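You operate a simulated robot arm through the tools that you are given. There is no shell and no other tool.

Carry out the task below with a simulated robot arm. There is one attempt and no reset: what you move stays moved.

## Task
Plug the mic into the mixer, switch on and set the gain till the tone reads -10 DB.
Fine: red plug in MIC, mic slider at 3, never let it clip.

The check looks at the end state, three seconds after you hand in, the way a careful person would. Anything else that was tipped, shoved, dropped, spilled or broken makes it a failure.

## Robot
A 6-joint arm with a two-finger gripper, fixed in place. Base frame: the origin is at the foot of the arm, x ahead of it, y to its left, z up. Lengths are in m, angles in rad, forces in N, time in s.
Its first joint turns from -2.897 to 2.897 rad. Payload 2.54 kg.
Tool frame: the origin (TCP) lies between the finger pads and is the grasp point; the fingertips stand 0.03 m ahead of it; z points along the fingers, y is the line along which they close. The gripper opens to 0.116 m. The gripper's body begins 0.095 m behind the TCP.
Orientation is that of the tool frame in the base frame, as a unit quaternion [x, y, z, w]. With the fingers straight down and closing along the base's y, the tool's x points along the base's -x, its y along +y and its z along -z.

## Interface
- The arm moves only by the tool step_arm. Its arguments are lists of equal length, an entry for each row: "translation": the shift along the tool's x, y, z in units of 400 mm (1.0 is 400 mm), a list of three; "rotation": the turn, a rotation vector about the tool's x, y, z in units of 180 degrees (1.0 is 180 degrees), a list of three; "jaw": the gripper command, from -1 (shut) to 1 (fully open), values between in proportion. In form: {"translation": [[x, y, z], ...], "rotation": [[ax, ay, az], ...], "jaw": [jaw, ...]}. A call has 1 to 20 rows; each row is the pose to reach, as a shift and turn from the pose commanded when the call began, along the tool's axes at that moment. A call with a number of a shift or a turn outside -1 to 1 is refused whole. A row lasts 0.2 s, in which the tool goes at most 0.05 m and 0.15 rad; a call with a longer step from one row to the next is refused whole, and so is a gripper value outside its range. Where a pose cannot be reached the arm comes as near as it can. A force on the tool above 40 N (or 10 N above the force at the start of the call, whichever is more), or a blocked arm, ends the call early, and 0.2 s more pass. The fingers move at their own pace (about 0.072 m/s each) and stop on an object; they squeeze with about 42 N. The grip force told is the motor's: it shows also when the fingers shut on nothing. Time passes only in rows, and 0.2 s behind the last, so rows that repeat a pose let the fingers close. The reply holds the time, the measured pose of the TCP, the force on the tool along the base axes, the opening and the grip force, in the units named above and with some noise, with the torque about the TCP (base axes, N m) and any sound that the robot's microphone picked up.
- Cameras (640 x 400 px; columns grow to the right, rows downward): "scene" is fixed at [0.217, 0.4987, 1.5504]; the picture's right is [-0.61, -0.79, 0.00], its down [-0.68, 0.53, -0.51] and it looks along [0.40, -0.31, -0.86] (base axes); focal length 344 px, centre (320, 200). "wrist" rides on the gripper at [0.069, -0.015, -0.122] in the tool frame; the picture's right is [0.21, 0.98, 0.00], its down [-0.83, 0.18, -0.53] and it looks along [-0.52, 0.11, 0.85] (tool axes); focal length 251 px, centre (320, 200). There is no depth. A picture from a camera that has moved, and an enlarged one, comes with that camera's place and axes in the base frame and with its lens.
- capture(camera): a new picture of that camera. It takes no simulated time.
- zoom(camera, box): a new picture of the part [left, top, right, bottom] of that camera's present view, enlarged. It takes no simulated time.
- close_job(): hands the job in; it is judged then, once.

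Places have to be worked out from the pictures, the camera data and where the tool is seen. Open the gripper and draw the arm clear of the work before you hand the job in, unless the task says otherwise.

The tools are called after ">>>" by a JSON object that holds its "method" and its "body". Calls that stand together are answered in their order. step_arm: Moves the arm, as the interface text tells. Its arguments: {"type":"object","properties":{"translation":{"type":"array","items":{"type":"array","items":{"type":"number"}}},"rotation":{"type":"array","items":{"type":"array","items":{"type":"number"}}},"jaw":{"type":"array","items":{"type":"number"}}},"required":["translation","rotation","jaw"]} The other tools are called the same way: capture (camera) takes a picture; zoom (camera, box) takes an enlarged picture of a part of a camera's view; close_job () hands the job in.

At the start:

```text
time: 0.0
tool_pos: [0.3682, 0.2417, 1.1295]
ee_rot: [0.0, 1.0, 0.0, 0.0]
ft_force: [-0.3, 0.0, -0.2]
ft_torque: [-0.02, 0.01, 0.02]
finger_gap: 0.1159
gripper_force: 0.1
```

scene: 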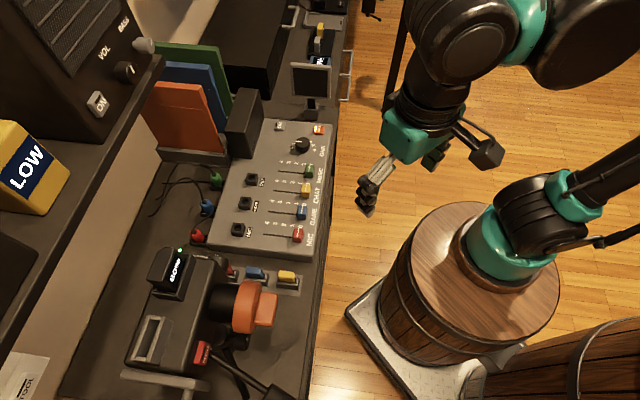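
wrist: 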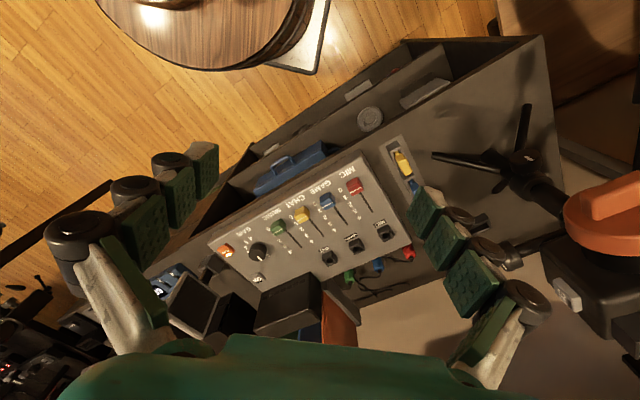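

I'll start by looking closely at the mixer, the plugs and the surroundings.

>>> {"method": "zoom", "body": {"camera": "scene", "box": [180, 100, 350, 280]}}

>>> {"method": "zoom", "body": {"camera": "wrist", "box": [200, 130, 440, 310]}}

>>> {"method": "zoom", "body": {"camera": "scene", "box": [230, 0, 370, 110]}}

>>> {"method": "zoom", "body": {"camera": "scene", "box": [110, 220, 330, 400]}}

```text
2.22 times, centred on (265, 190) of scene
camera zoom: at [0.217, 0.4987, 1.5504], right [-0.61, -0.79, 0.0], down [-0.68, 0.53, -0.51], along [0.4, -0.31, -0.86], focal length 764 px, centre (442, 222)
```

zoom: 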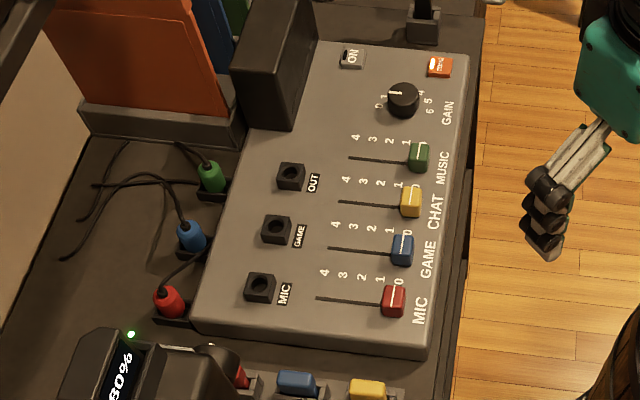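

```text
2.22 times, centred on (320, 220) of wrist
camera zoom: at [0.2979, 0.2257, 1.252], right [-0.21, 0.98, 0.0], down [0.83, 0.18, 0.53], along [0.52, 0.12, -0.85], focal length 559 px, centre (320, 156)
```

zoom: 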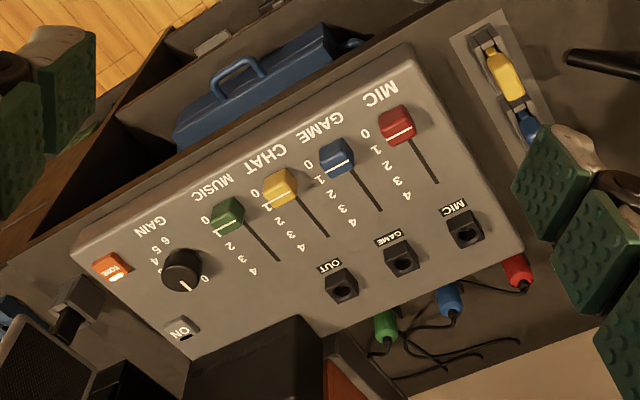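

```text
3.64 times, centred on (300, 55) of scene
camera zoom: at [0.217, 0.4987, 1.5504], right [-0.61, -0.79, 0.0], down [-0.68, 0.53, -0.51], along [0.4, -0.31, -0.86], focal length 1250 px, centre (393, 727)
```

zoom: 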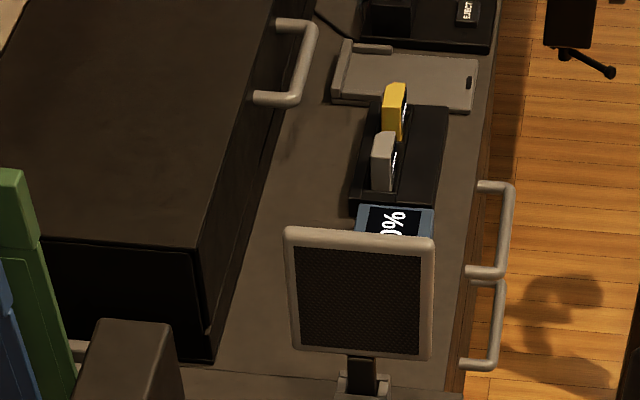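

```text
2.22 times, centred on (220, 310) of scene
camera zoom: at [0.217, 0.4987, 1.5504], right [-0.61, -0.79, 0.0], down [-0.68, 0.53, -0.51], along [0.4, -0.31, -0.86], focal length 764 px, centre (542, -44)
```

zoom: 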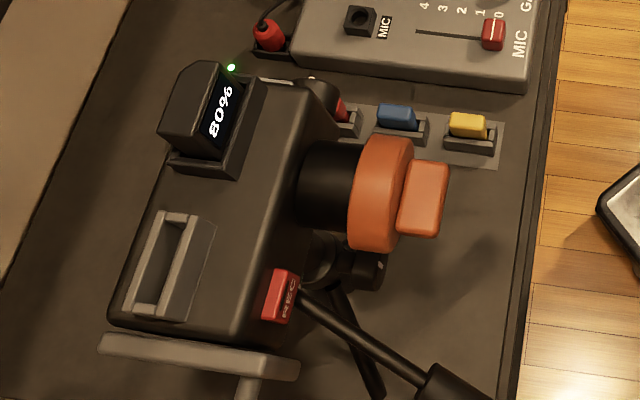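

Rough triangulation puts the mixer at about 45° to the base, with its top near z=0.83. I'll enlarge the details of the controls, plugs and meter box before moving.

>>> {"method": "zoom", "body": {"camera": "scene", "box": [240, 110, 340, 175]}}

>>> {"method": "zoom", "body": {"camera": "scene", "box": [225, 205, 325, 265]}}

>>> {"method": "zoom", "body": {"camera": "scene", "box": [140, 160, 260, 250]}}

>>> {"method": "zoom", "body": {"camera": "wrist", "box": [330, 210, 450, 290]}}

>>> {"method": "zoom", "body": {"camera": "wrist", "box": [200, 210, 320, 300]}}

>>> {"method": "zoom", "body": {"camera": "wrist", "box": [220, 250, 380, 350]}}

```text
6.15 times, centred on (290, 142) of scene
camera zoom: at [0.217, 0.4987, 1.5504], right [-0.61, -0.79, 0.0], down [-0.68, 0.53, -0.51], along [0.4, -0.31, -0.86], focal length 2116 px, centre (505, 554)
```

zoom: 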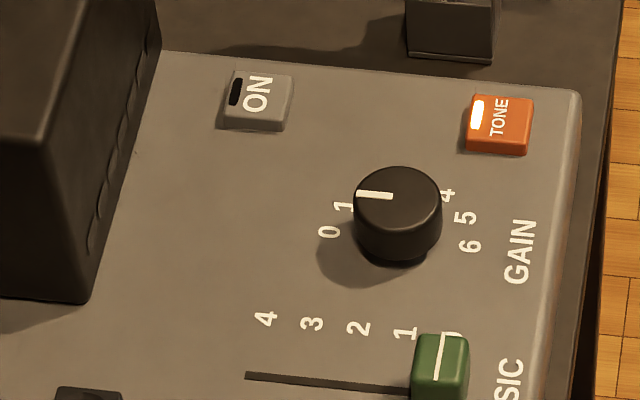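

```text
6.40 times, centred on (275, 235) of scene
camera zoom: at [0.217, 0.4987, 1.5504], right [-0.61, -0.79, 0.0], down [-0.68, 0.53, -0.51], along [0.4, -0.31, -0.86], focal length 2201 px, centre (608, -24)
```

zoom: 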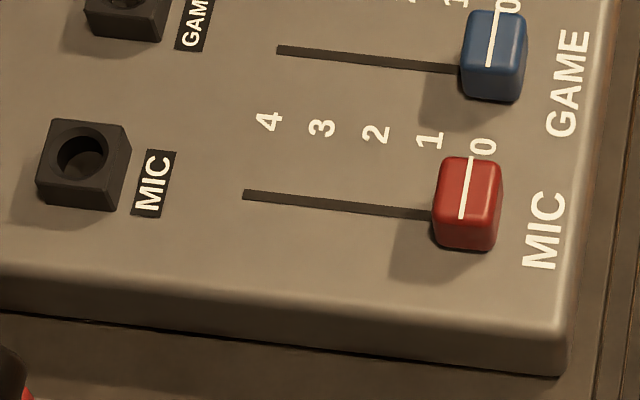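

```text
4.44 times, centred on (200, 205) of scene
camera zoom: at [0.217, 0.4987, 1.5504], right [-0.61, -0.79, 0.0], down [-0.68, 0.53, -0.51], along [0.4, -0.31, -0.86], focal length 1528 px, centre (853, 178)
```

zoom: 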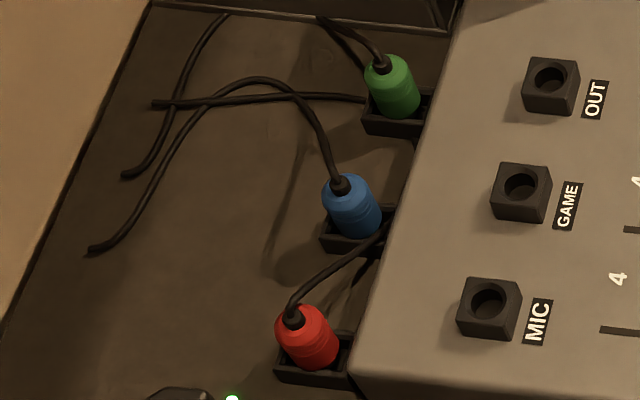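

```text
5.00 times, centred on (390, 250) of wrist
camera zoom: at [0.2979, 0.2257, 1.252], right [-0.21, 0.98, 0.0], down [0.83, 0.18, 0.53], along [0.52, 0.12, -0.85], focal length 1257 px, centre (-30, -50)
```

zoom: 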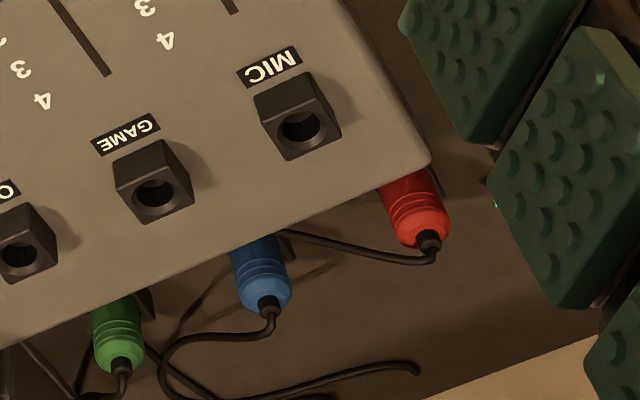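

```text
4.44 times, centred on (260, 255) of wrist
camera zoom: at [0.2979, 0.2257, 1.252], right [-0.21, 0.98, 0.0], down [0.83, 0.18, 0.53], along [0.52, 0.12, -0.85], focal length 1118 px, centre (587, -44)
```

zoom: 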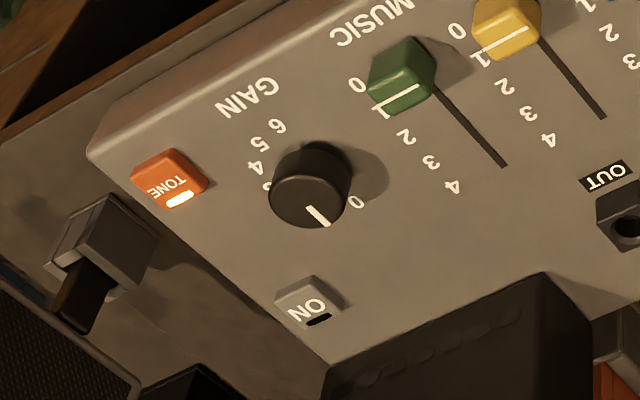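

```text
4.00 times, centred on (300, 300) of wrist
camera zoom: at [0.2979, 0.2257, 1.252], right [-0.21, 0.98, 0.0], down [0.83, 0.18, 0.53], along [0.52, 0.12, -0.85], focal length 1006 px, centre (400, -200)
```

zoom: 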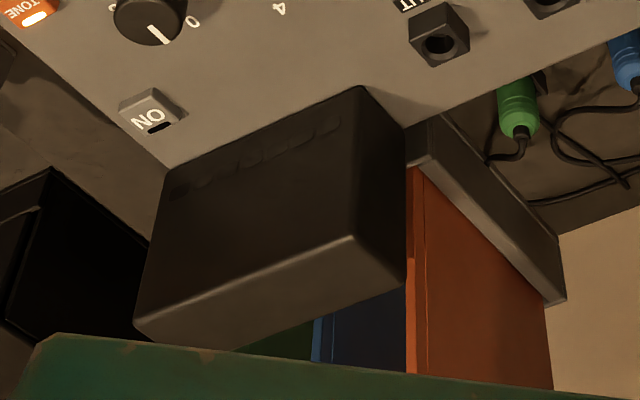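

TONE is already lit, ON is dark, the gain pointer sits around 1, and the red plug stands upright in a rest behind the mixer near (0.66, 0.52). Before moving in I'll tilt the gripper in place to see the shelf and the camcorder around it.

>>> {"method": "step_arm", "body": {"translation": [[0, 0, 0], [0, 0, 0], [0, 0, 0], [0, 0, 0], [0, 0, 0], [0, 0, 0]], "rotation": [[0, -0.04, 0], [0, -0.08, 0], [0, -0.12, 0], [0, -0.16, 0], [0, -0.2, 0], [0, -0.22, 0]], "jaw": [1, 1, 1, 1, 1, 1]}}

>>> {"method": "capture", "body": {"camera": "wrist"}}

>>> {"method": "capture", "body": {"camera": "scene"}}

```text
time: 1.4
tool_pos: [0.3681, 0.2417, 1.1301]
ee_rot: [0.002, 0.941, 0.0, 0.34]
ft_force: [0.4, 0.0, -0.9]
ft_torque: [0.0, 0.03, 0.01]
finger_gap: 0.116
gripper_force: 0.1
```

```text
taken
camera wrist: at [0.2367, 0.2258, 1.1799], right [-0.17, 0.98, -0.14], down [0.29, 0.18, 0.94], along [0.94, 0.12, -0.32], focal length 251 px, centre (320, 200)
```

wrist: 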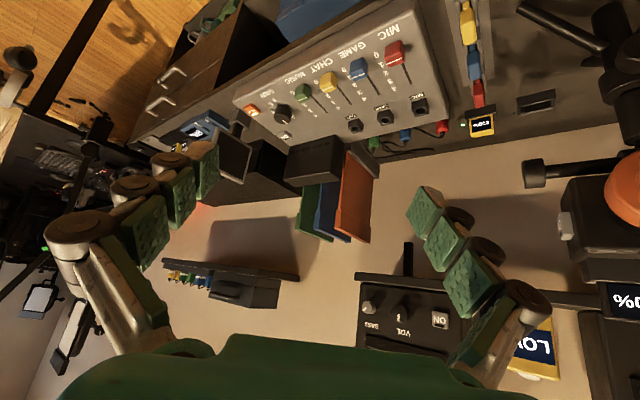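

```text
taken
```

scene: 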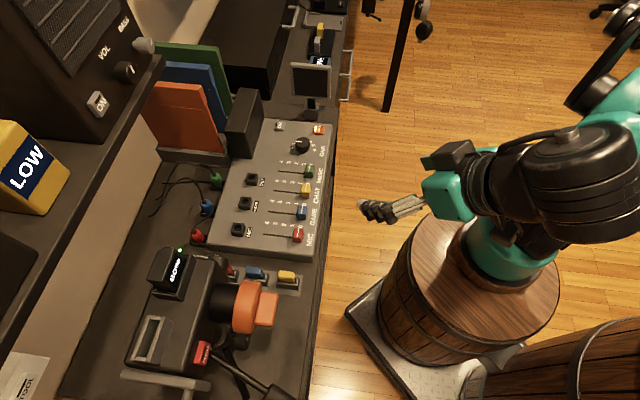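

The view shows a wall shelf with a speaker overhanging roughly above the plug, and the camcorder on a tripod to the left. I'll enlarge the shelf edge and the plug area so I can work out clearances.

>>> {"method": "zoom", "body": {"camera": "wrist", "box": [330, 230, 570, 380]}}

>>> {"method": "zoom", "body": {"camera": "wrist", "box": [340, 70, 500, 170]}}

>>> {"method": "zoom", "body": {"camera": "scene", "box": [0, 0, 240, 150]}}

>>> {"method": "zoom", "body": {"camera": "wrist", "box": [210, 80, 370, 190]}}

```text
2.67 times, centred on (450, 305) of wrist
camera zoom: at [0.2367, 0.2258, 1.1799], right [-0.17, 0.98, -0.14], down [0.29, 0.18, 0.94], along [0.94, 0.12, -0.32], focal length 670 px, centre (-27, -80)
```

zoom: 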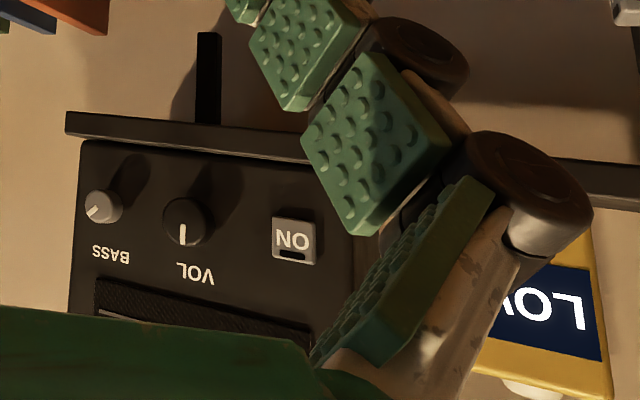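

```text
4.00 times, centred on (420, 120) of wrist
camera zoom: at [0.2367, 0.2258, 1.1799], right [-0.17, 0.98, -0.14], down [0.29, 0.18, 0.94], along [0.94, 0.12, -0.32], focal length 1006 px, centre (-80, 520)
```

zoom: 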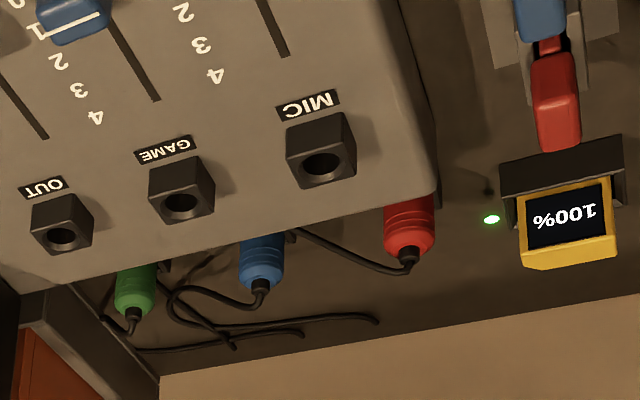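

```text
2.67 times, centred on (120, 75) of scene
camera zoom: at [0.217, 0.4987, 1.5504], right [-0.61, -0.79, 0.0], down [-0.68, 0.53, -0.51], along [0.4, -0.31, -0.86], focal length 917 px, centre (853, 533)
```

zoom: 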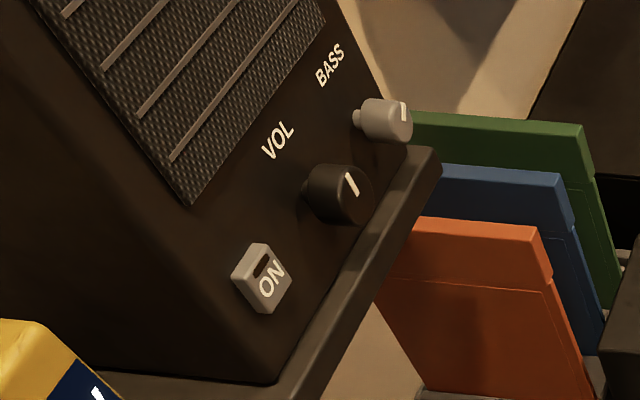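

```text
3.64 times, centred on (290, 135) of wrist
camera zoom: at [0.2367, 0.2258, 1.1799], right [-0.17, 0.98, -0.14], down [0.29, 0.18, 0.94], along [0.94, 0.12, -0.32], focal length 914 px, centre (429, 436)
```

zoom: 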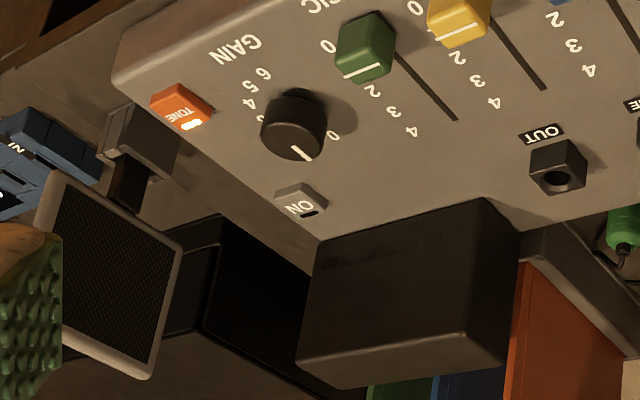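

The shelf's front edge works out to be almost directly above the plug at z≈1.14, so I'll approach with the tool turned 45° and tilted back about 25°. First I'll return to straight down, then yaw while travelling above the mixer.

>>> {"method": "step_arm", "body": {"translation": [[0, 0, 0], [0, 0, 0], [0, 0, 0], [0, 0, 0], [0, 0, 0], [0, 0, 0]], "rotation": [[0, 0.04, 0], [0, 0.08, 0], [0, 0.12, 0], [0, 0.16, 0], [0, 0.2, 0], [0, 0.22, 0]], "jaw": [1, 1, 1, 1, 1, 1]}}

>>> {"method": "step_arm", "body": {"translation": [[-0.06, 0.055, 0.0], [-0.12, 0.11, 0.02], [-0.18, 0.165, 0.05], [-0.25, 0.22, 0.09], [-0.32, 0.28, 0.13], [-0.39, 0.34, 0.17], [-0.45, 0.4, 0.2]], "rotation": [[0, 0, -0.04], [0, 0, -0.08], [0, 0, -0.12], [0, 0, -0.16], [0, 0, -0.2], [0, 0, -0.23], [0, 0, -0.25]], "jaw": [0.5, 0.2, -0.1, -0.1, -0.1, -0.1, -0.1]}}

>>> {"method": "capture", "body": {"camera": "wrist"}}

>>> {"method": "capture", "body": {"camera": "scene"}}

```text
time: 2.8
tool_pos: [0.3667, 0.2418, 1.1298]
ee_rot: [-0.001, 1.0, 0.001, -0.001]
ft_force: [-0.3, -0.3, 0.0]
ft_torque: [0.0, -0.02, -0.03]
finger_gap: 0.1159
gripper_force: 0.0
```

```text
time: 4.4
tool_pos: [0.5455, 0.4013, 1.048]
ee_rot: [-0.383, 0.924, 0.0, 0.0]
ft_force: [-0.1, 0.4, 0.7]
ft_torque: [0.02, -0.03, 0.01]
finger_gap: 0.0522
gripper_force: 0.1
```

```text
taken
camera wrist: at [0.5075, 0.341, 1.1707], right [-0.84, 0.54, 0.0], down [0.45, 0.71, 0.53], along [0.29, 0.45, -0.85], focal length 251 px, centre (320, 200)
```

wrist: 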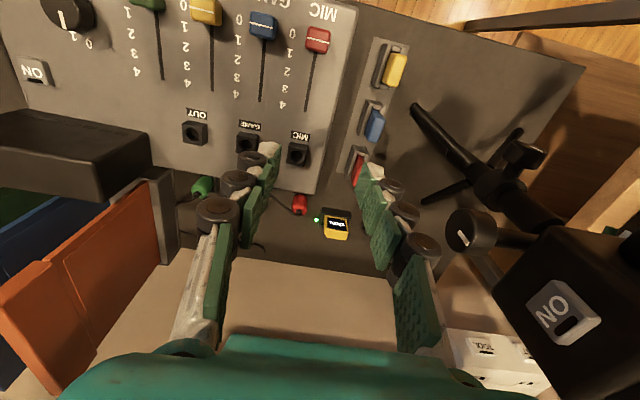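

```text
taken
```

scene: 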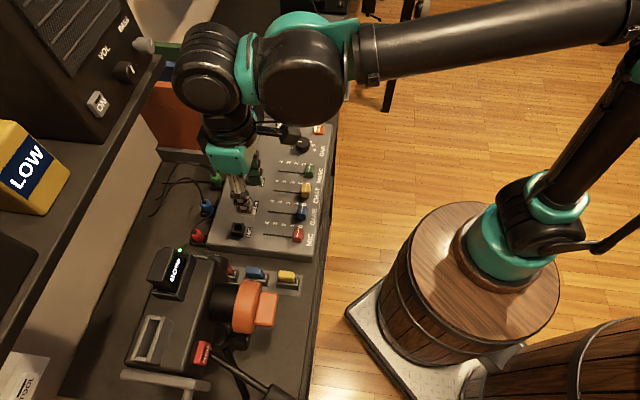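

The wrist joint sits about 0.25 m above the TCP, so tilting 25° keeps it clear of the shelf. I'll tilt and move to about 0.15 m short of the red plug for a closer look.

>>> {"method": "step_arm", "body": {"translation": [[-0.05, 0.003, 0.03], [-0.1, 0.006, 0.08], [-0.15, 0.009, 0.13], [-0.2, 0.012, 0.18], [-0.2475, 0.014, 0.221], [-0.2475, 0.014, 0.221]], "rotation": [[0, -0.03, 0], [0, -0.06, 0], [0, -0.09, 0], [0, -0.115, 0], [0, -0.139, 0], [0, -0.139, 0]], "jaw": [-0.1, -0.1, -0.1, -0.1, -0.1, -0.1]}}

>>> {"method": "capture", "body": {"camera": "wrist"}}

>>> {"method": "capture", "body": {"camera": "scene"}}

```text
time: 5.8
tool_pos: [0.6136, 0.4746, 0.9602]
ee_rot: [-0.374, 0.902, 0.084, 0.201]
ft_force: [-0.3, -0.2, -0.4]
ft_torque: [-0.01, 0.0, 0.01]
finger_gap: 0.0522
gripper_force: 0.1
```

```text
taken
camera wrist: at [0.544, 0.3831, 1.0417], right [-0.83, 0.55, -0.09], down [0.24, 0.5, 0.83], along [0.51, 0.67, -0.54], focal length 251 px, centre (320, 200)
```

wrist: 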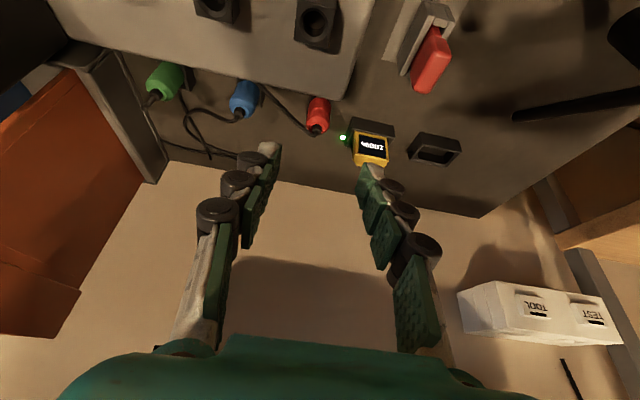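

```text
taken
```

scene: 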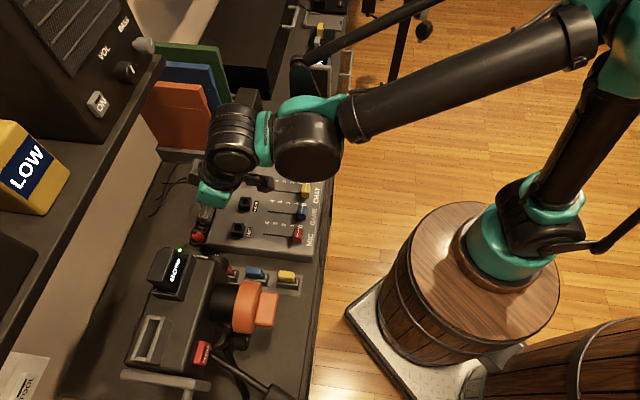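

The red plug lies nearly on the tool's axis. I'll zoom in on it from here to refine its position.

>>> {"method": "zoom", "body": {"camera": "wrist", "box": [260, 70, 380, 160]}}

>>> {"method": "zoom", "body": {"camera": "scene", "box": [170, 180, 270, 250]}}

>>> {"method": "zoom", "body": {"camera": "wrist", "box": [180, 0, 380, 130]}}

```text
4.44 times, centred on (320, 115) of wrist
camera zoom: at [0.544, 0.3831, 1.0417], right [-0.83, 0.55, -0.09], down [0.24, 0.5, 0.83], along [0.51, 0.67, -0.54], focal length 1118 px, centre (320, 578)
```

zoom: 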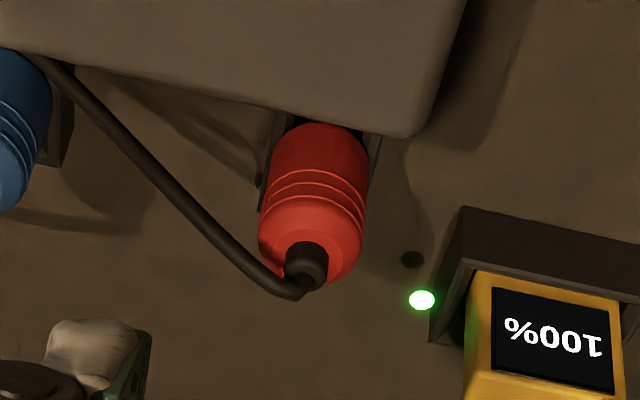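

```text
5.71 times, centred on (220, 215) of scene
camera zoom: at [0.217, 0.4987, 1.5504], right [-0.61, -0.79, 0.0], down [-0.68, 0.53, -0.51], along [0.4, -0.31, -0.86], focal length 1965 px, centre (891, 114)
```

zoom: 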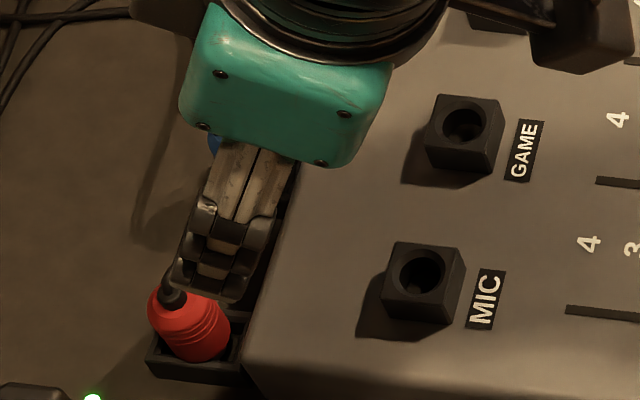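

```text
3.08 times, centred on (280, 65) of wrist
camera zoom: at [0.544, 0.3831, 1.0417], right [-0.83, 0.55, -0.09], down [0.24, 0.5, 0.83], along [0.51, 0.67, -0.54], focal length 774 px, centre (443, 615)
```

zoom: 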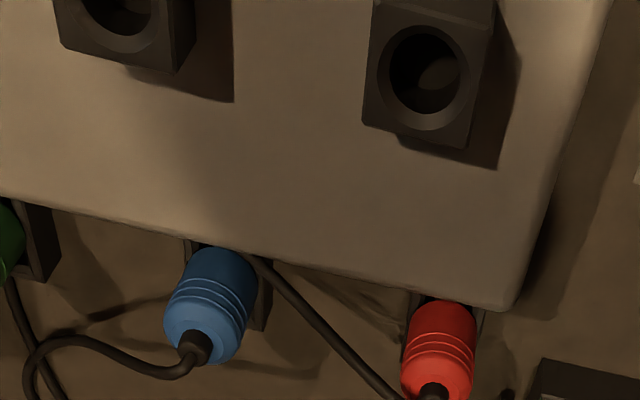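

The plug top works out at about (0.661, 0.520, 0.83), only 1–2 mm off the tool axis. I'll advance 0.09 m along the tool axis and check alignment.

>>> {"method": "step_arm", "body": {"translation": [[0, 0, 0.06], [0, -0.002, 0.12], [0, -0.003, 0.18], [0.001, -0.0035, 0.225], [0.001, -0.0035, 0.225]], "rotation": [[0, 0, 0], [0, 0, 0], [0, 0, 0], [0, 0, 0], [0, 0, 0]], "jaw": [-0.1, -0.1, -0.1, -0.1, -0.1]}}

>>> {"method": "capture", "body": {"camera": "wrist"}}

>>> {"method": "zoom", "body": {"camera": "scene", "box": [170, 180, 270, 250]}}

>>> {"method": "zoom", "body": {"camera": "wrist", "box": [220, 80, 420, 220]}}

```text
time: 7.0
tool_pos: [0.6392, 0.5016, 0.88]
ee_rot: [-0.374, 0.902, 0.084, 0.2]
ft_force: [-0.5, 0.2, 0.4]
ft_torque: [-0.01, 0.0, 0.01]
finger_gap: 0.0525
gripper_force: 0.1
```

```text
taken
camera wrist: at [0.5705, 0.4098, 0.9602], right [-0.83, 0.55, -0.09], down [0.24, 0.5, 0.83], along [0.51, 0.67, -0.55], focal length 251 px, centre (320, 200)
```

wrist: 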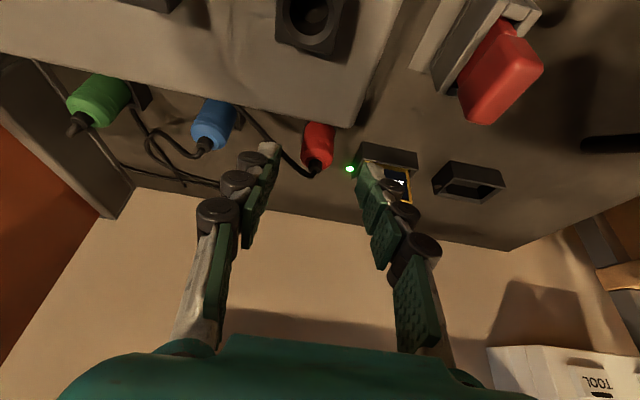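

```text
5.71 times, centred on (220, 215) of scene
camera zoom: at [0.217, 0.4987, 1.5504], right [-0.61, -0.79, 0.0], down [-0.68, 0.53, -0.51], along [0.4, -0.31, -0.86], focal length 1965 px, centre (891, 114)
```

zoom: 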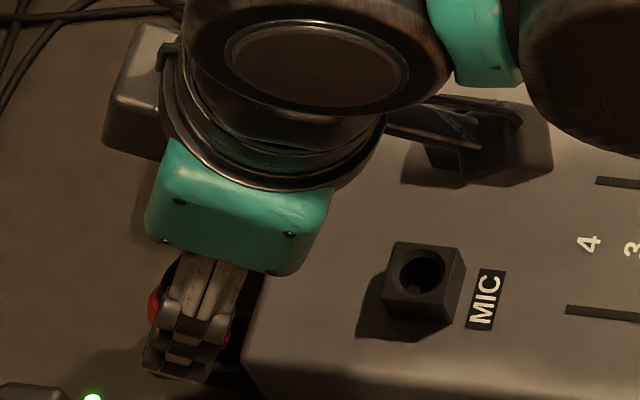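

```text
2.86 times, centred on (320, 150) of wrist
camera zoom: at [0.5705, 0.4098, 0.9602], right [-0.83, 0.55, -0.09], down [0.24, 0.5, 0.83], along [0.51, 0.67, -0.55], focal length 718 px, centre (320, 343)
```

zoom: 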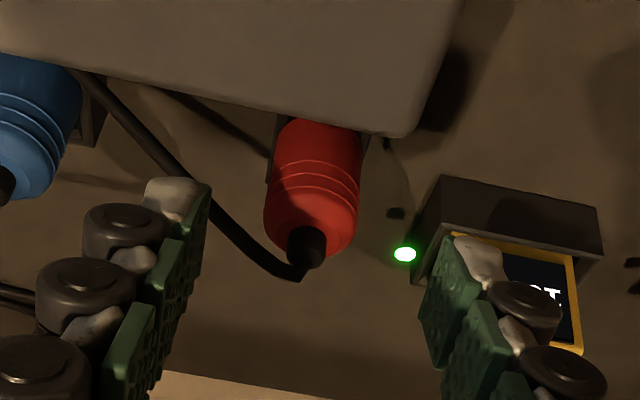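

The alignment is good, with the plug centred within about 2.5 mm. I'll advance the last 5.5 cm slowly and check for contact.

>>> {"method": "step_arm", "body": {"translation": [[0, -0.004, 0.04], [0, -0.006, 0.075], [0, -0.006, 0.105], [0, -0.006, 0.125], [0, -0.006, 0.138], [0, -0.006, 0.138]], "rotation": [[0, 0, 0], [0, 0, 0], [0, 0, 0], [0, 0, 0], [0, 0, 0], [0, 0, 0]], "jaw": [-0.1, -0.1, -0.1, -0.1, -0.1, -0.1]}}

>>> {"method": "capture", "body": {"camera": "wrist"}}

>>> {"method": "zoom", "body": {"camera": "wrist", "box": [220, 100, 420, 240]}}

>>> {"method": "zoom", "body": {"camera": "scene", "box": [150, 180, 250, 250]}}

```text
time: 8.4
tool_pos: [0.6584, 0.5152, 0.8302]
ee_rot: [-0.374, 0.902, 0.083, 0.199]
ft_force: [0.3, 0.3, 0.0]
ft_torque: [0.0, 0.01, -0.02]
finger_gap: 0.0522
gripper_force: 0.0
```

```text
taken
camera wrist: at [0.589, 0.4246, 0.9112], right [-0.83, 0.55, -0.09], down [0.24, 0.5, 0.83], along [0.51, 0.67, -0.55], focal length 251 px, centre (320, 200)
```

wrist: 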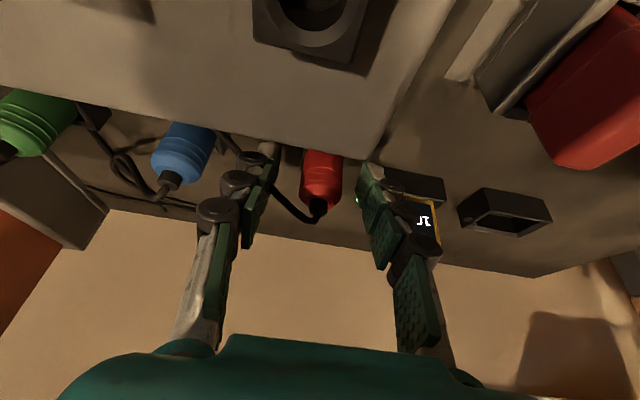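

```text
2.86 times, centred on (320, 170) of wrist
camera zoom: at [0.589, 0.4246, 0.9112], right [-0.83, 0.55, -0.09], down [0.24, 0.5, 0.83], along [0.51, 0.67, -0.55], focal length 718 px, centre (320, 286)
```

zoom: 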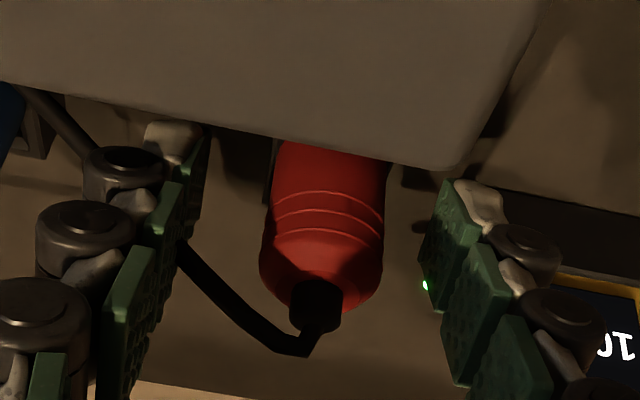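

```text
5.71 times, centred on (200, 215) of scene
camera zoom: at [0.217, 0.4987, 1.5504], right [-0.61, -0.79, 0.0], down [-0.68, 0.53, -0.51], along [0.4, -0.31, -0.86], focal length 1965 px, centre (1006, 114)
```

zoom: 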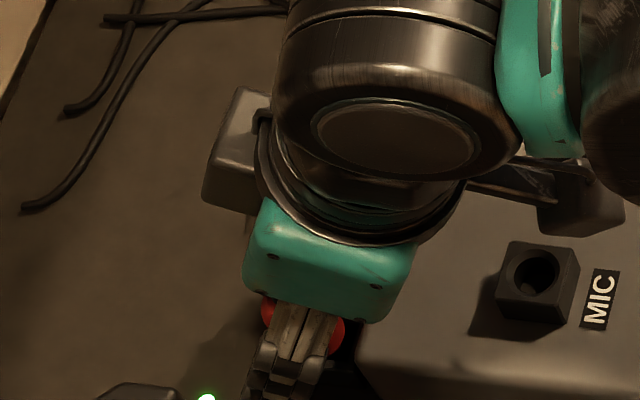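

The fingers straddle the plug with its body centred on the pads, and there is no contact force. I'll close on it.

>>> {"method": "step_arm", "body": {"translation": [[0, 0, 0], [0, 0, 0], [0, 0, 0], [0, 0, 0]], "rotation": [[0, 0, 0], [0, 0, 0], [0, 0, 0], [0, 0, 0]], "jaw": [-1, -1, -1, -1]}}

>>> {"method": "zoom", "body": {"camera": "wrist", "box": [220, 100, 420, 240]}}

```text
time: 9.4
tool_pos: [0.6606, 0.5173, 0.8291]
ee_rot: [-0.374, 0.902, 0.085, 0.199]
ft_force: [0.6, -0.5, 0.2]
ft_torque: [0.02, 0.0, -0.03]
finger_gap: 0.0231
gripper_force: 42.1
```

```text
2.86 times, centred on (320, 170) of wrist
camera zoom: at [0.5889, 0.4245, 0.9113], right [-0.83, 0.55, -0.09], down [0.24, 0.5, 0.83], along [0.51, 0.67, -0.55], focal length 718 px, centre (320, 286)
```

zoom: 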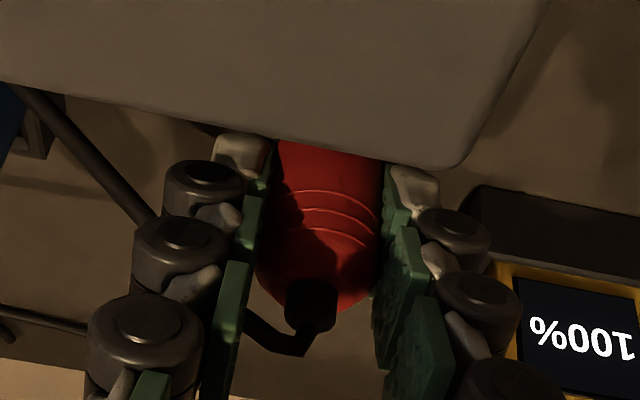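

The grip is firm at 23 mm opening and 42 N. I'll lift straight up slowly, about 5 cm, watching the force.

>>> {"method": "step_arm", "body": {"translation": [[-0.0106, 0, -0.0227], [-0.0211, 0, -0.0453], [-0.0317, 0, -0.068], [-0.0423, 0, -0.0906], [-0.0528, 0, -0.1133], [-0.0528, 0, -0.1133]], "rotation": [[0, 0, 0], [0, 0, 0], [0, 0, 0], [0, 0, 0], [0, 0, 0], [0, 0, 0]], "jaw": [-1, -1, -1, -1, -1, -1]}}

>>> {"method": "capture", "body": {"camera": "wrist"}}

>>> {"method": "zoom", "body": {"camera": "wrist", "box": [220, 100, 420, 240]}}

>>> {"method": "capture", "body": {"camera": "scene"}}

```text
time: 10.8
tool_pos: [0.6606, 0.5157, 0.8791]
ee_rot: [-0.374, 0.902, 0.084, 0.199]
ft_force: [-0.2, -0.2, -0.3]
ft_torque: [0.03, -0.02, -0.01]
finger_gap: 0.0228
gripper_force: 42.6
```

```text
taken
camera wrist: at [0.5886, 0.4244, 0.9611], right [-0.83, 0.55, -0.09], down [0.24, 0.5, 0.83], along [0.51, 0.67, -0.55], focal length 251 px, centre (320, 200)
```

wrist: 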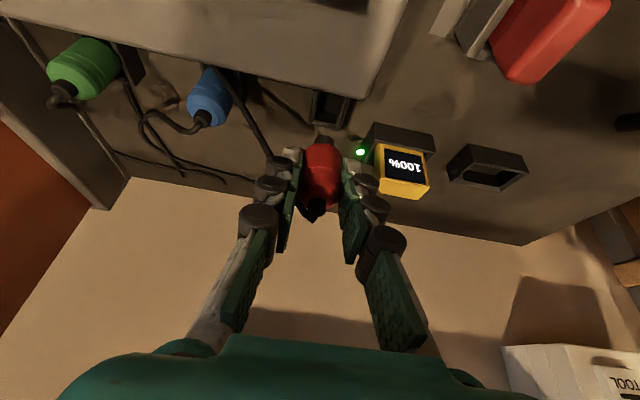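

```text
2.86 times, centred on (320, 170) of wrist
camera zoom: at [0.5886, 0.4244, 0.9611], right [-0.83, 0.55, -0.09], down [0.24, 0.5, 0.83], along [0.51, 0.67, -0.55], focal length 718 px, centre (320, 286)
```

zoom: 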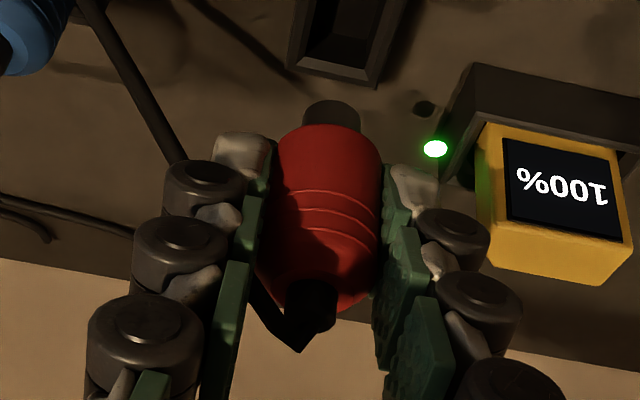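

```text
taken
```

scene: 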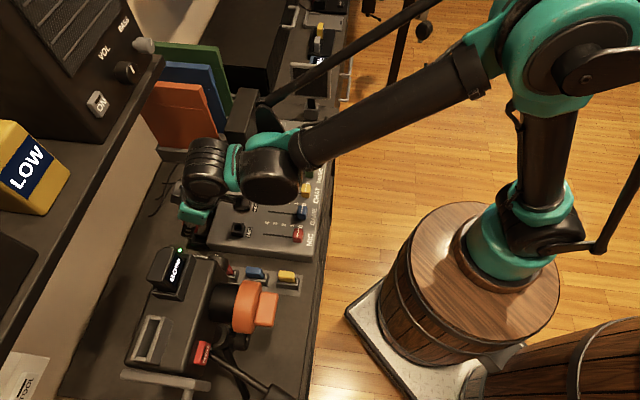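

The plug is out and held upright, its tip roughly 41 mm below the TCP. The MIC hole triangulates to about (0.607, 0.437), top z≈0.836, so I'll raise a little and carry it over, hovering about 2 cm above the socket.

>>> {"method": "step_arm", "body": {"translation": [[-0.0232, 0, -0.0498], [0.032, -0.012, -0.0755], [0.087, -0.024, -0.101], [0.142, -0.036, -0.127], [0.1975, -0.0478, -0.1528], [0.1975, -0.0478, -0.1528]], "rotation": [[0, 0, 0], [0, 0, 0], [0, 0, 0], [0, 0, 0], [0, 0, 0], [0, 0, 0]], "jaw": [-1, -1, -1, -1, -1, -1]}}

>>> {"method": "capture", "body": {"camera": "wrist"}}

>>> {"method": "zoom", "body": {"camera": "wrist", "box": [240, 70, 400, 190]}}

>>> {"method": "zoom", "body": {"camera": "scene", "box": [190, 190, 290, 260]}}

```text
time: 12.2
tool_pos: [0.6027, 0.4327, 0.9017]
ee_rot: [-0.374, 0.902, 0.084, 0.2]
ft_force: [-0.5, 0.6, -0.1]
ft_torque: [0.01, 0.01, 0.0]
finger_gap: 0.0229
gripper_force: 41.8
```

```text
taken
camera wrist: at [0.5317, 0.3423, 0.9834], right [-0.83, 0.55, -0.09], down [0.24, 0.5, 0.83], along [0.51, 0.67, -0.55], focal length 251 px, centre (320, 200)
```

wrist: 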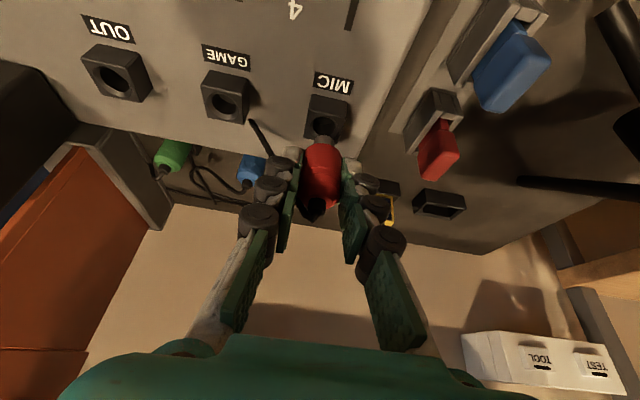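

```text
3.33 times, centred on (320, 130) of wrist
camera zoom: at [0.5317, 0.3423, 0.9834], right [-0.83, 0.55, -0.09], down [0.24, 0.5, 0.83], along [0.51, 0.67, -0.55], focal length 838 px, centre (320, 433)
```

zoom: 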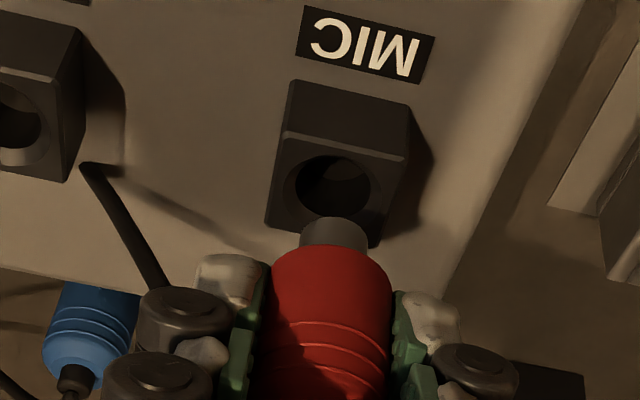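

```text
5.71 times, centred on (240, 225) of scene
camera zoom: at [0.217, 0.4987, 1.5504], right [-0.61, -0.79, 0.0], down [-0.68, 0.53, -0.51], along [0.4, -0.31, -0.86], focal length 1965 px, centre (777, 57)
```

zoom: 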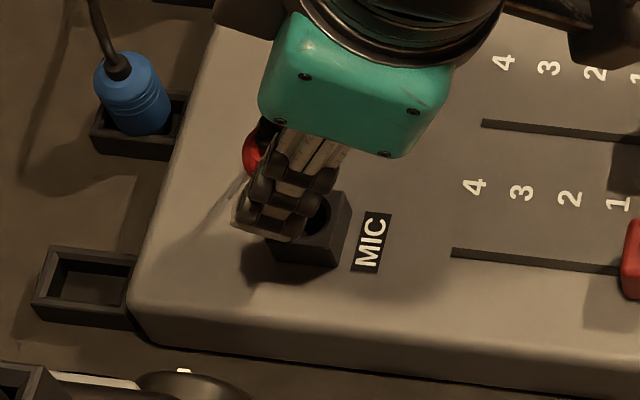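

The plug tip hovers just above the MIC socket, about 1–3 mm short in each direction by my estimate. I'll correct by that much and come down 12 mm, then look again.

>>> {"method": "step_arm", "body": {"translation": [[-0.003, -0.0032, 0.002], [0.002, -0.0032, 0.016], [0.007, -0.0032, 0.03], [0.007, -0.0032, 0.03]], "rotation": [[0, 0, 0], [0, 0, 0], [0, 0, 0], [0, 0, 0]], "jaw": [-1, -1, -1, -1]}}

>>> {"method": "zoom", "body": {"camera": "wrist", "box": [240, 70, 400, 190]}}

>>> {"method": "zoom", "body": {"camera": "scene", "box": [210, 205, 270, 245]}}

```text
time: 13.2
tool_pos: [0.6058, 0.4353, 0.8889]
ee_rot: [-0.373, 0.902, 0.083, 0.2]
ft_force: [-0.4, -0.1, 0.1]
ft_torque: [-0.01, 0.0, 0.03]
finger_gap: 0.0228
gripper_force: 41.5
```

```text
3.33 times, centred on (320, 130) of wrist
camera zoom: at [0.5356, 0.3433, 0.9714], right [-0.83, 0.55, -0.09], down [0.24, 0.5, 0.83], along [0.51, 0.67, -0.55], focal length 838 px, centre (320, 433)
```

zoom: 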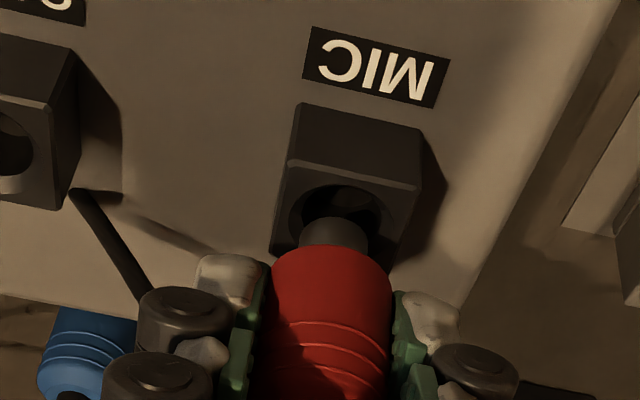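

```text
10.00 times, centred on (240, 225) of scene
camera zoom: at [0.217, 0.4987, 1.5504], right [-0.61, -0.79, 0.0], down [-0.68, 0.53, -0.51], along [0.4, -0.31, -0.86], focal length 3439 px, centre (1120, -50)
```

zoom: 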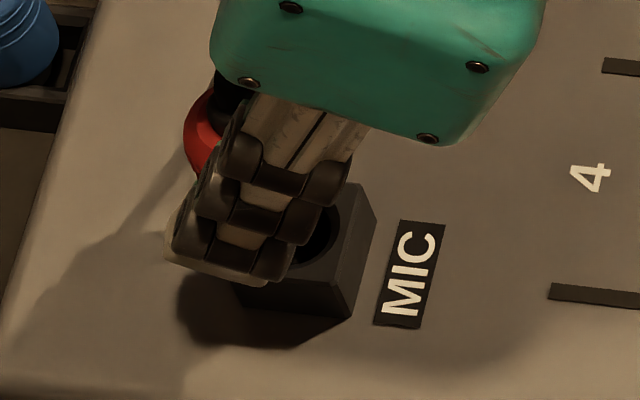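

Relative to the hole, the tip is aligned fore–aft, about 6 mm above it, and roughly 1.5 mm too far toward GAME. I'll shift back 1.5 mm and lower 9 mm gently to start the entry.

>>> {"method": "step_arm", "body": {"translation": [[0.0, 0.0037, 0.0], [0.0032, 0.0037, 0.0068], [0.0064, 0.0037, 0.0136], [0.0095, 0.0037, 0.0204], [0.0095, 0.0037, 0.0204]], "rotation": [[0, 0, 0], [0, 0, 0], [0, 0, 0], [0, 0, 0], [0, 0, 0]], "jaw": [-1, -1, -1, -1, -1]}}

>>> {"method": "zoom", "body": {"camera": "wrist", "box": [240, 70, 400, 190]}}

>>> {"method": "zoom", "body": {"camera": "scene", "box": [210, 205, 270, 245]}}

```text
time: 14.4
tool_pos: [0.6038, 0.4352, 0.8812]
ee_rot: [-0.374, 0.902, 0.083, 0.2]
ft_force: [-1.3, -0.3, -0.4]
ft_torque: [-0.03, 0.05, 0.01]
finger_gap: 0.0231
gripper_force: 41.4
```

```text
3.33 times, centred on (320, 130) of wrist
camera zoom: at [0.5347, 0.3435, 0.9621], right [-0.83, 0.55, -0.09], down [0.24, 0.5, 0.83], along [0.51, 0.67, -0.55], focal length 838 px, centre (320, 433)
```

zoom: 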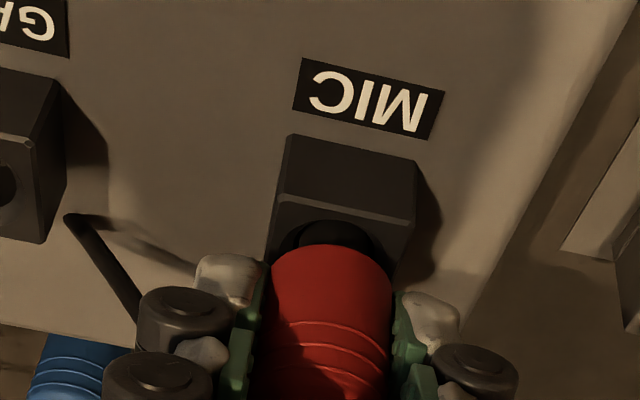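

```text
10.00 times, centred on (240, 225) of scene
camera zoom: at [0.217, 0.4987, 1.5504], right [-0.61, -0.79, 0.0], down [-0.68, 0.53, -0.51], along [0.4, -0.31, -0.86], focal length 3439 px, centre (1120, -50)
```

zoom: 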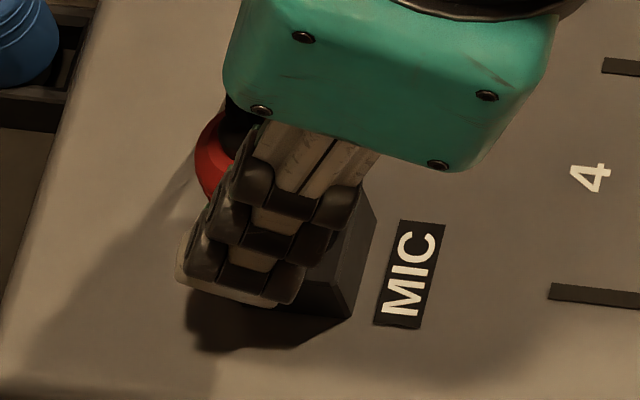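

The tip appears to be entering the hole, with only a small side force of about 1 N. I'll keep lowering in 2 mm steps, up to 8 mm.

>>> {"method": "step_arm", "body": {"translation": [[0.0021, 0, 0.0045], [0.0042, 0, 0.009], [0.0063, 0, 0.0136], [0.0084, 0, 0.0181], [0.0084, 0, 0.0181]], "rotation": [[0, 0, 0], [0, 0, 0], [0, 0, 0], [0, 0, 0], [0, 0, 0]], "jaw": [-1, -1, -1, -1, -1]}}

>>> {"method": "zoom", "body": {"camera": "wrist", "box": [240, 70, 400, 190]}}

```text
time: 15.6
tool_pos: [0.6045, 0.4346, 0.8738]
ee_rot: [-0.374, 0.901, 0.085, 0.201]
ft_force: [-3.0, -5.4, 33.4]
ft_torque: [-0.1, 0.04, 0.02]
finger_gap: 0.0229
gripper_force: 41.9
```

```text
3.33 times, centred on (320, 130) of wrist
camera zoom: at [0.5347, 0.3434, 0.9558], right [-0.83, 0.55, -0.09], down [0.24, 0.5, 0.83], along [0.51, 0.67, -0.54], focal length 838 px, centre (320, 433)
```

zoom: 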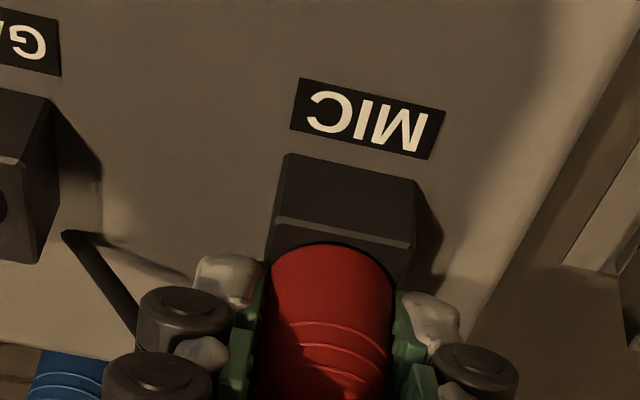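

A 33 N push-back has appeared, so the plug is either seated on the rim or nearly so. I'll inspect closely before deciding.

>>> {"method": "zoom", "body": {"camera": "wrist", "box": [290, 100, 360, 150]}}

>>> {"method": "zoom", "body": {"camera": "scene", "box": [210, 205, 270, 245]}}

```text
8.00 times, centred on (325, 125) of wrist
camera zoom: at [0.5347, 0.3434, 0.9558], right [-0.83, 0.55, -0.09], down [0.24, 0.5, 0.83], along [0.51, 0.67, -0.54], focal length 2012 px, centre (280, 800)
```

zoom: 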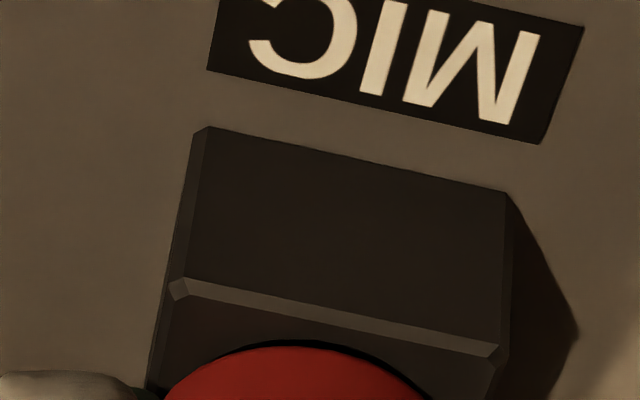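

```text
10.00 times, centred on (240, 225) of scene
camera zoom: at [0.217, 0.4987, 1.5504], right [-0.61, -0.79, 0.0], down [-0.68, 0.53, -0.51], along [0.4, -0.31, -0.86], focal length 3439 px, centre (1120, -50)
```

zoom: 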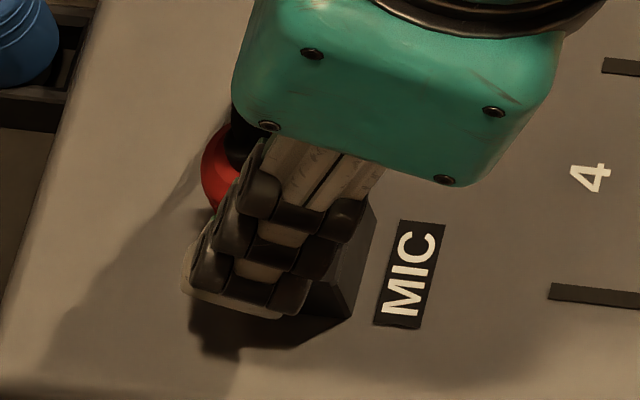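

The red body sits right at the socket top with only a thin shadow line, so it looks seated. I'll relax the push by about 1.5 mm, open to about 45 mm and look.

>>> {"method": "step_arm", "body": {"translation": [[-0.0016, 0, -0.0034], [-0.0016, 0, -0.0034], [-0.0016, 0, -0.0034], [-0.0016, 0, -0.0034], [-0.0016, 0, -0.0034]], "rotation": [[0, 0, 0], [0, 0, 0], [0, 0, 0], [0, 0, 0], [0, 0, 0]], "jaw": [-1, -1, -0.2, -0.2, -0.2]}}

>>> {"method": "zoom", "body": {"camera": "wrist", "box": [240, 70, 400, 190]}}

>>> {"method": "zoom", "body": {"camera": "scene", "box": [210, 205, 270, 245]}}

```text
time: 16.8
tool_pos: [0.6045, 0.4356, 0.8746]
ee_rot: [-0.374, 0.902, 0.084, 0.199]
ft_force: [0.4, -0.1, 0.2]
ft_torque: [0.0, 0.01, -0.02]
finger_gap: 0.0465
gripper_force: 0.1
```

```text
3.33 times, centred on (320, 130) of wrist
camera zoom: at [0.5349, 0.3434, 0.9563], right [-0.83, 0.55, -0.09], down [0.24, 0.5, 0.83], along [0.51, 0.67, -0.55], focal length 838 px, centre (320, 433)
```

zoom: 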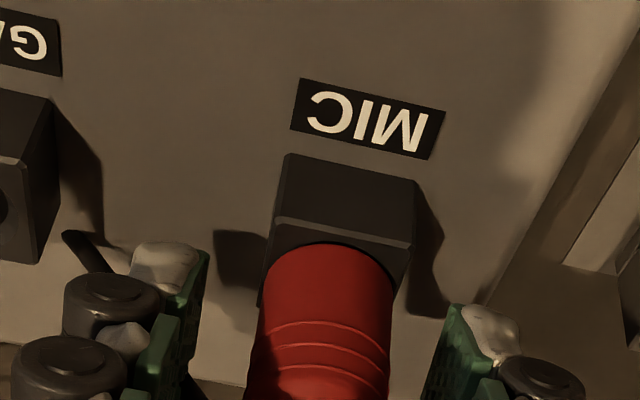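

```text
10.00 times, centred on (240, 225) of scene
camera zoom: at [0.217, 0.4987, 1.5504], right [-0.61, -0.79, 0.0], down [-0.68, 0.53, -0.51], along [0.4, -0.31, -0.86], focal length 3439 px, centre (1120, -50)
```

zoom: 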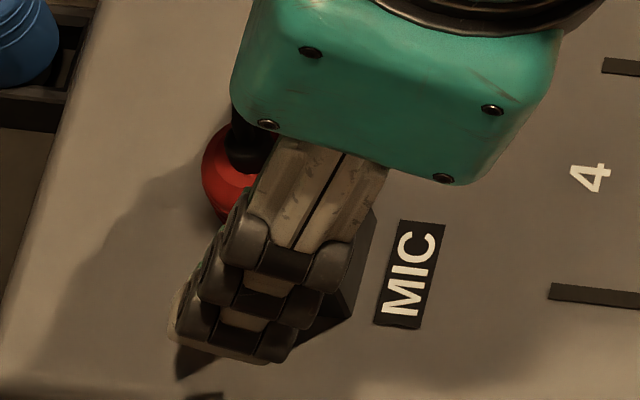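

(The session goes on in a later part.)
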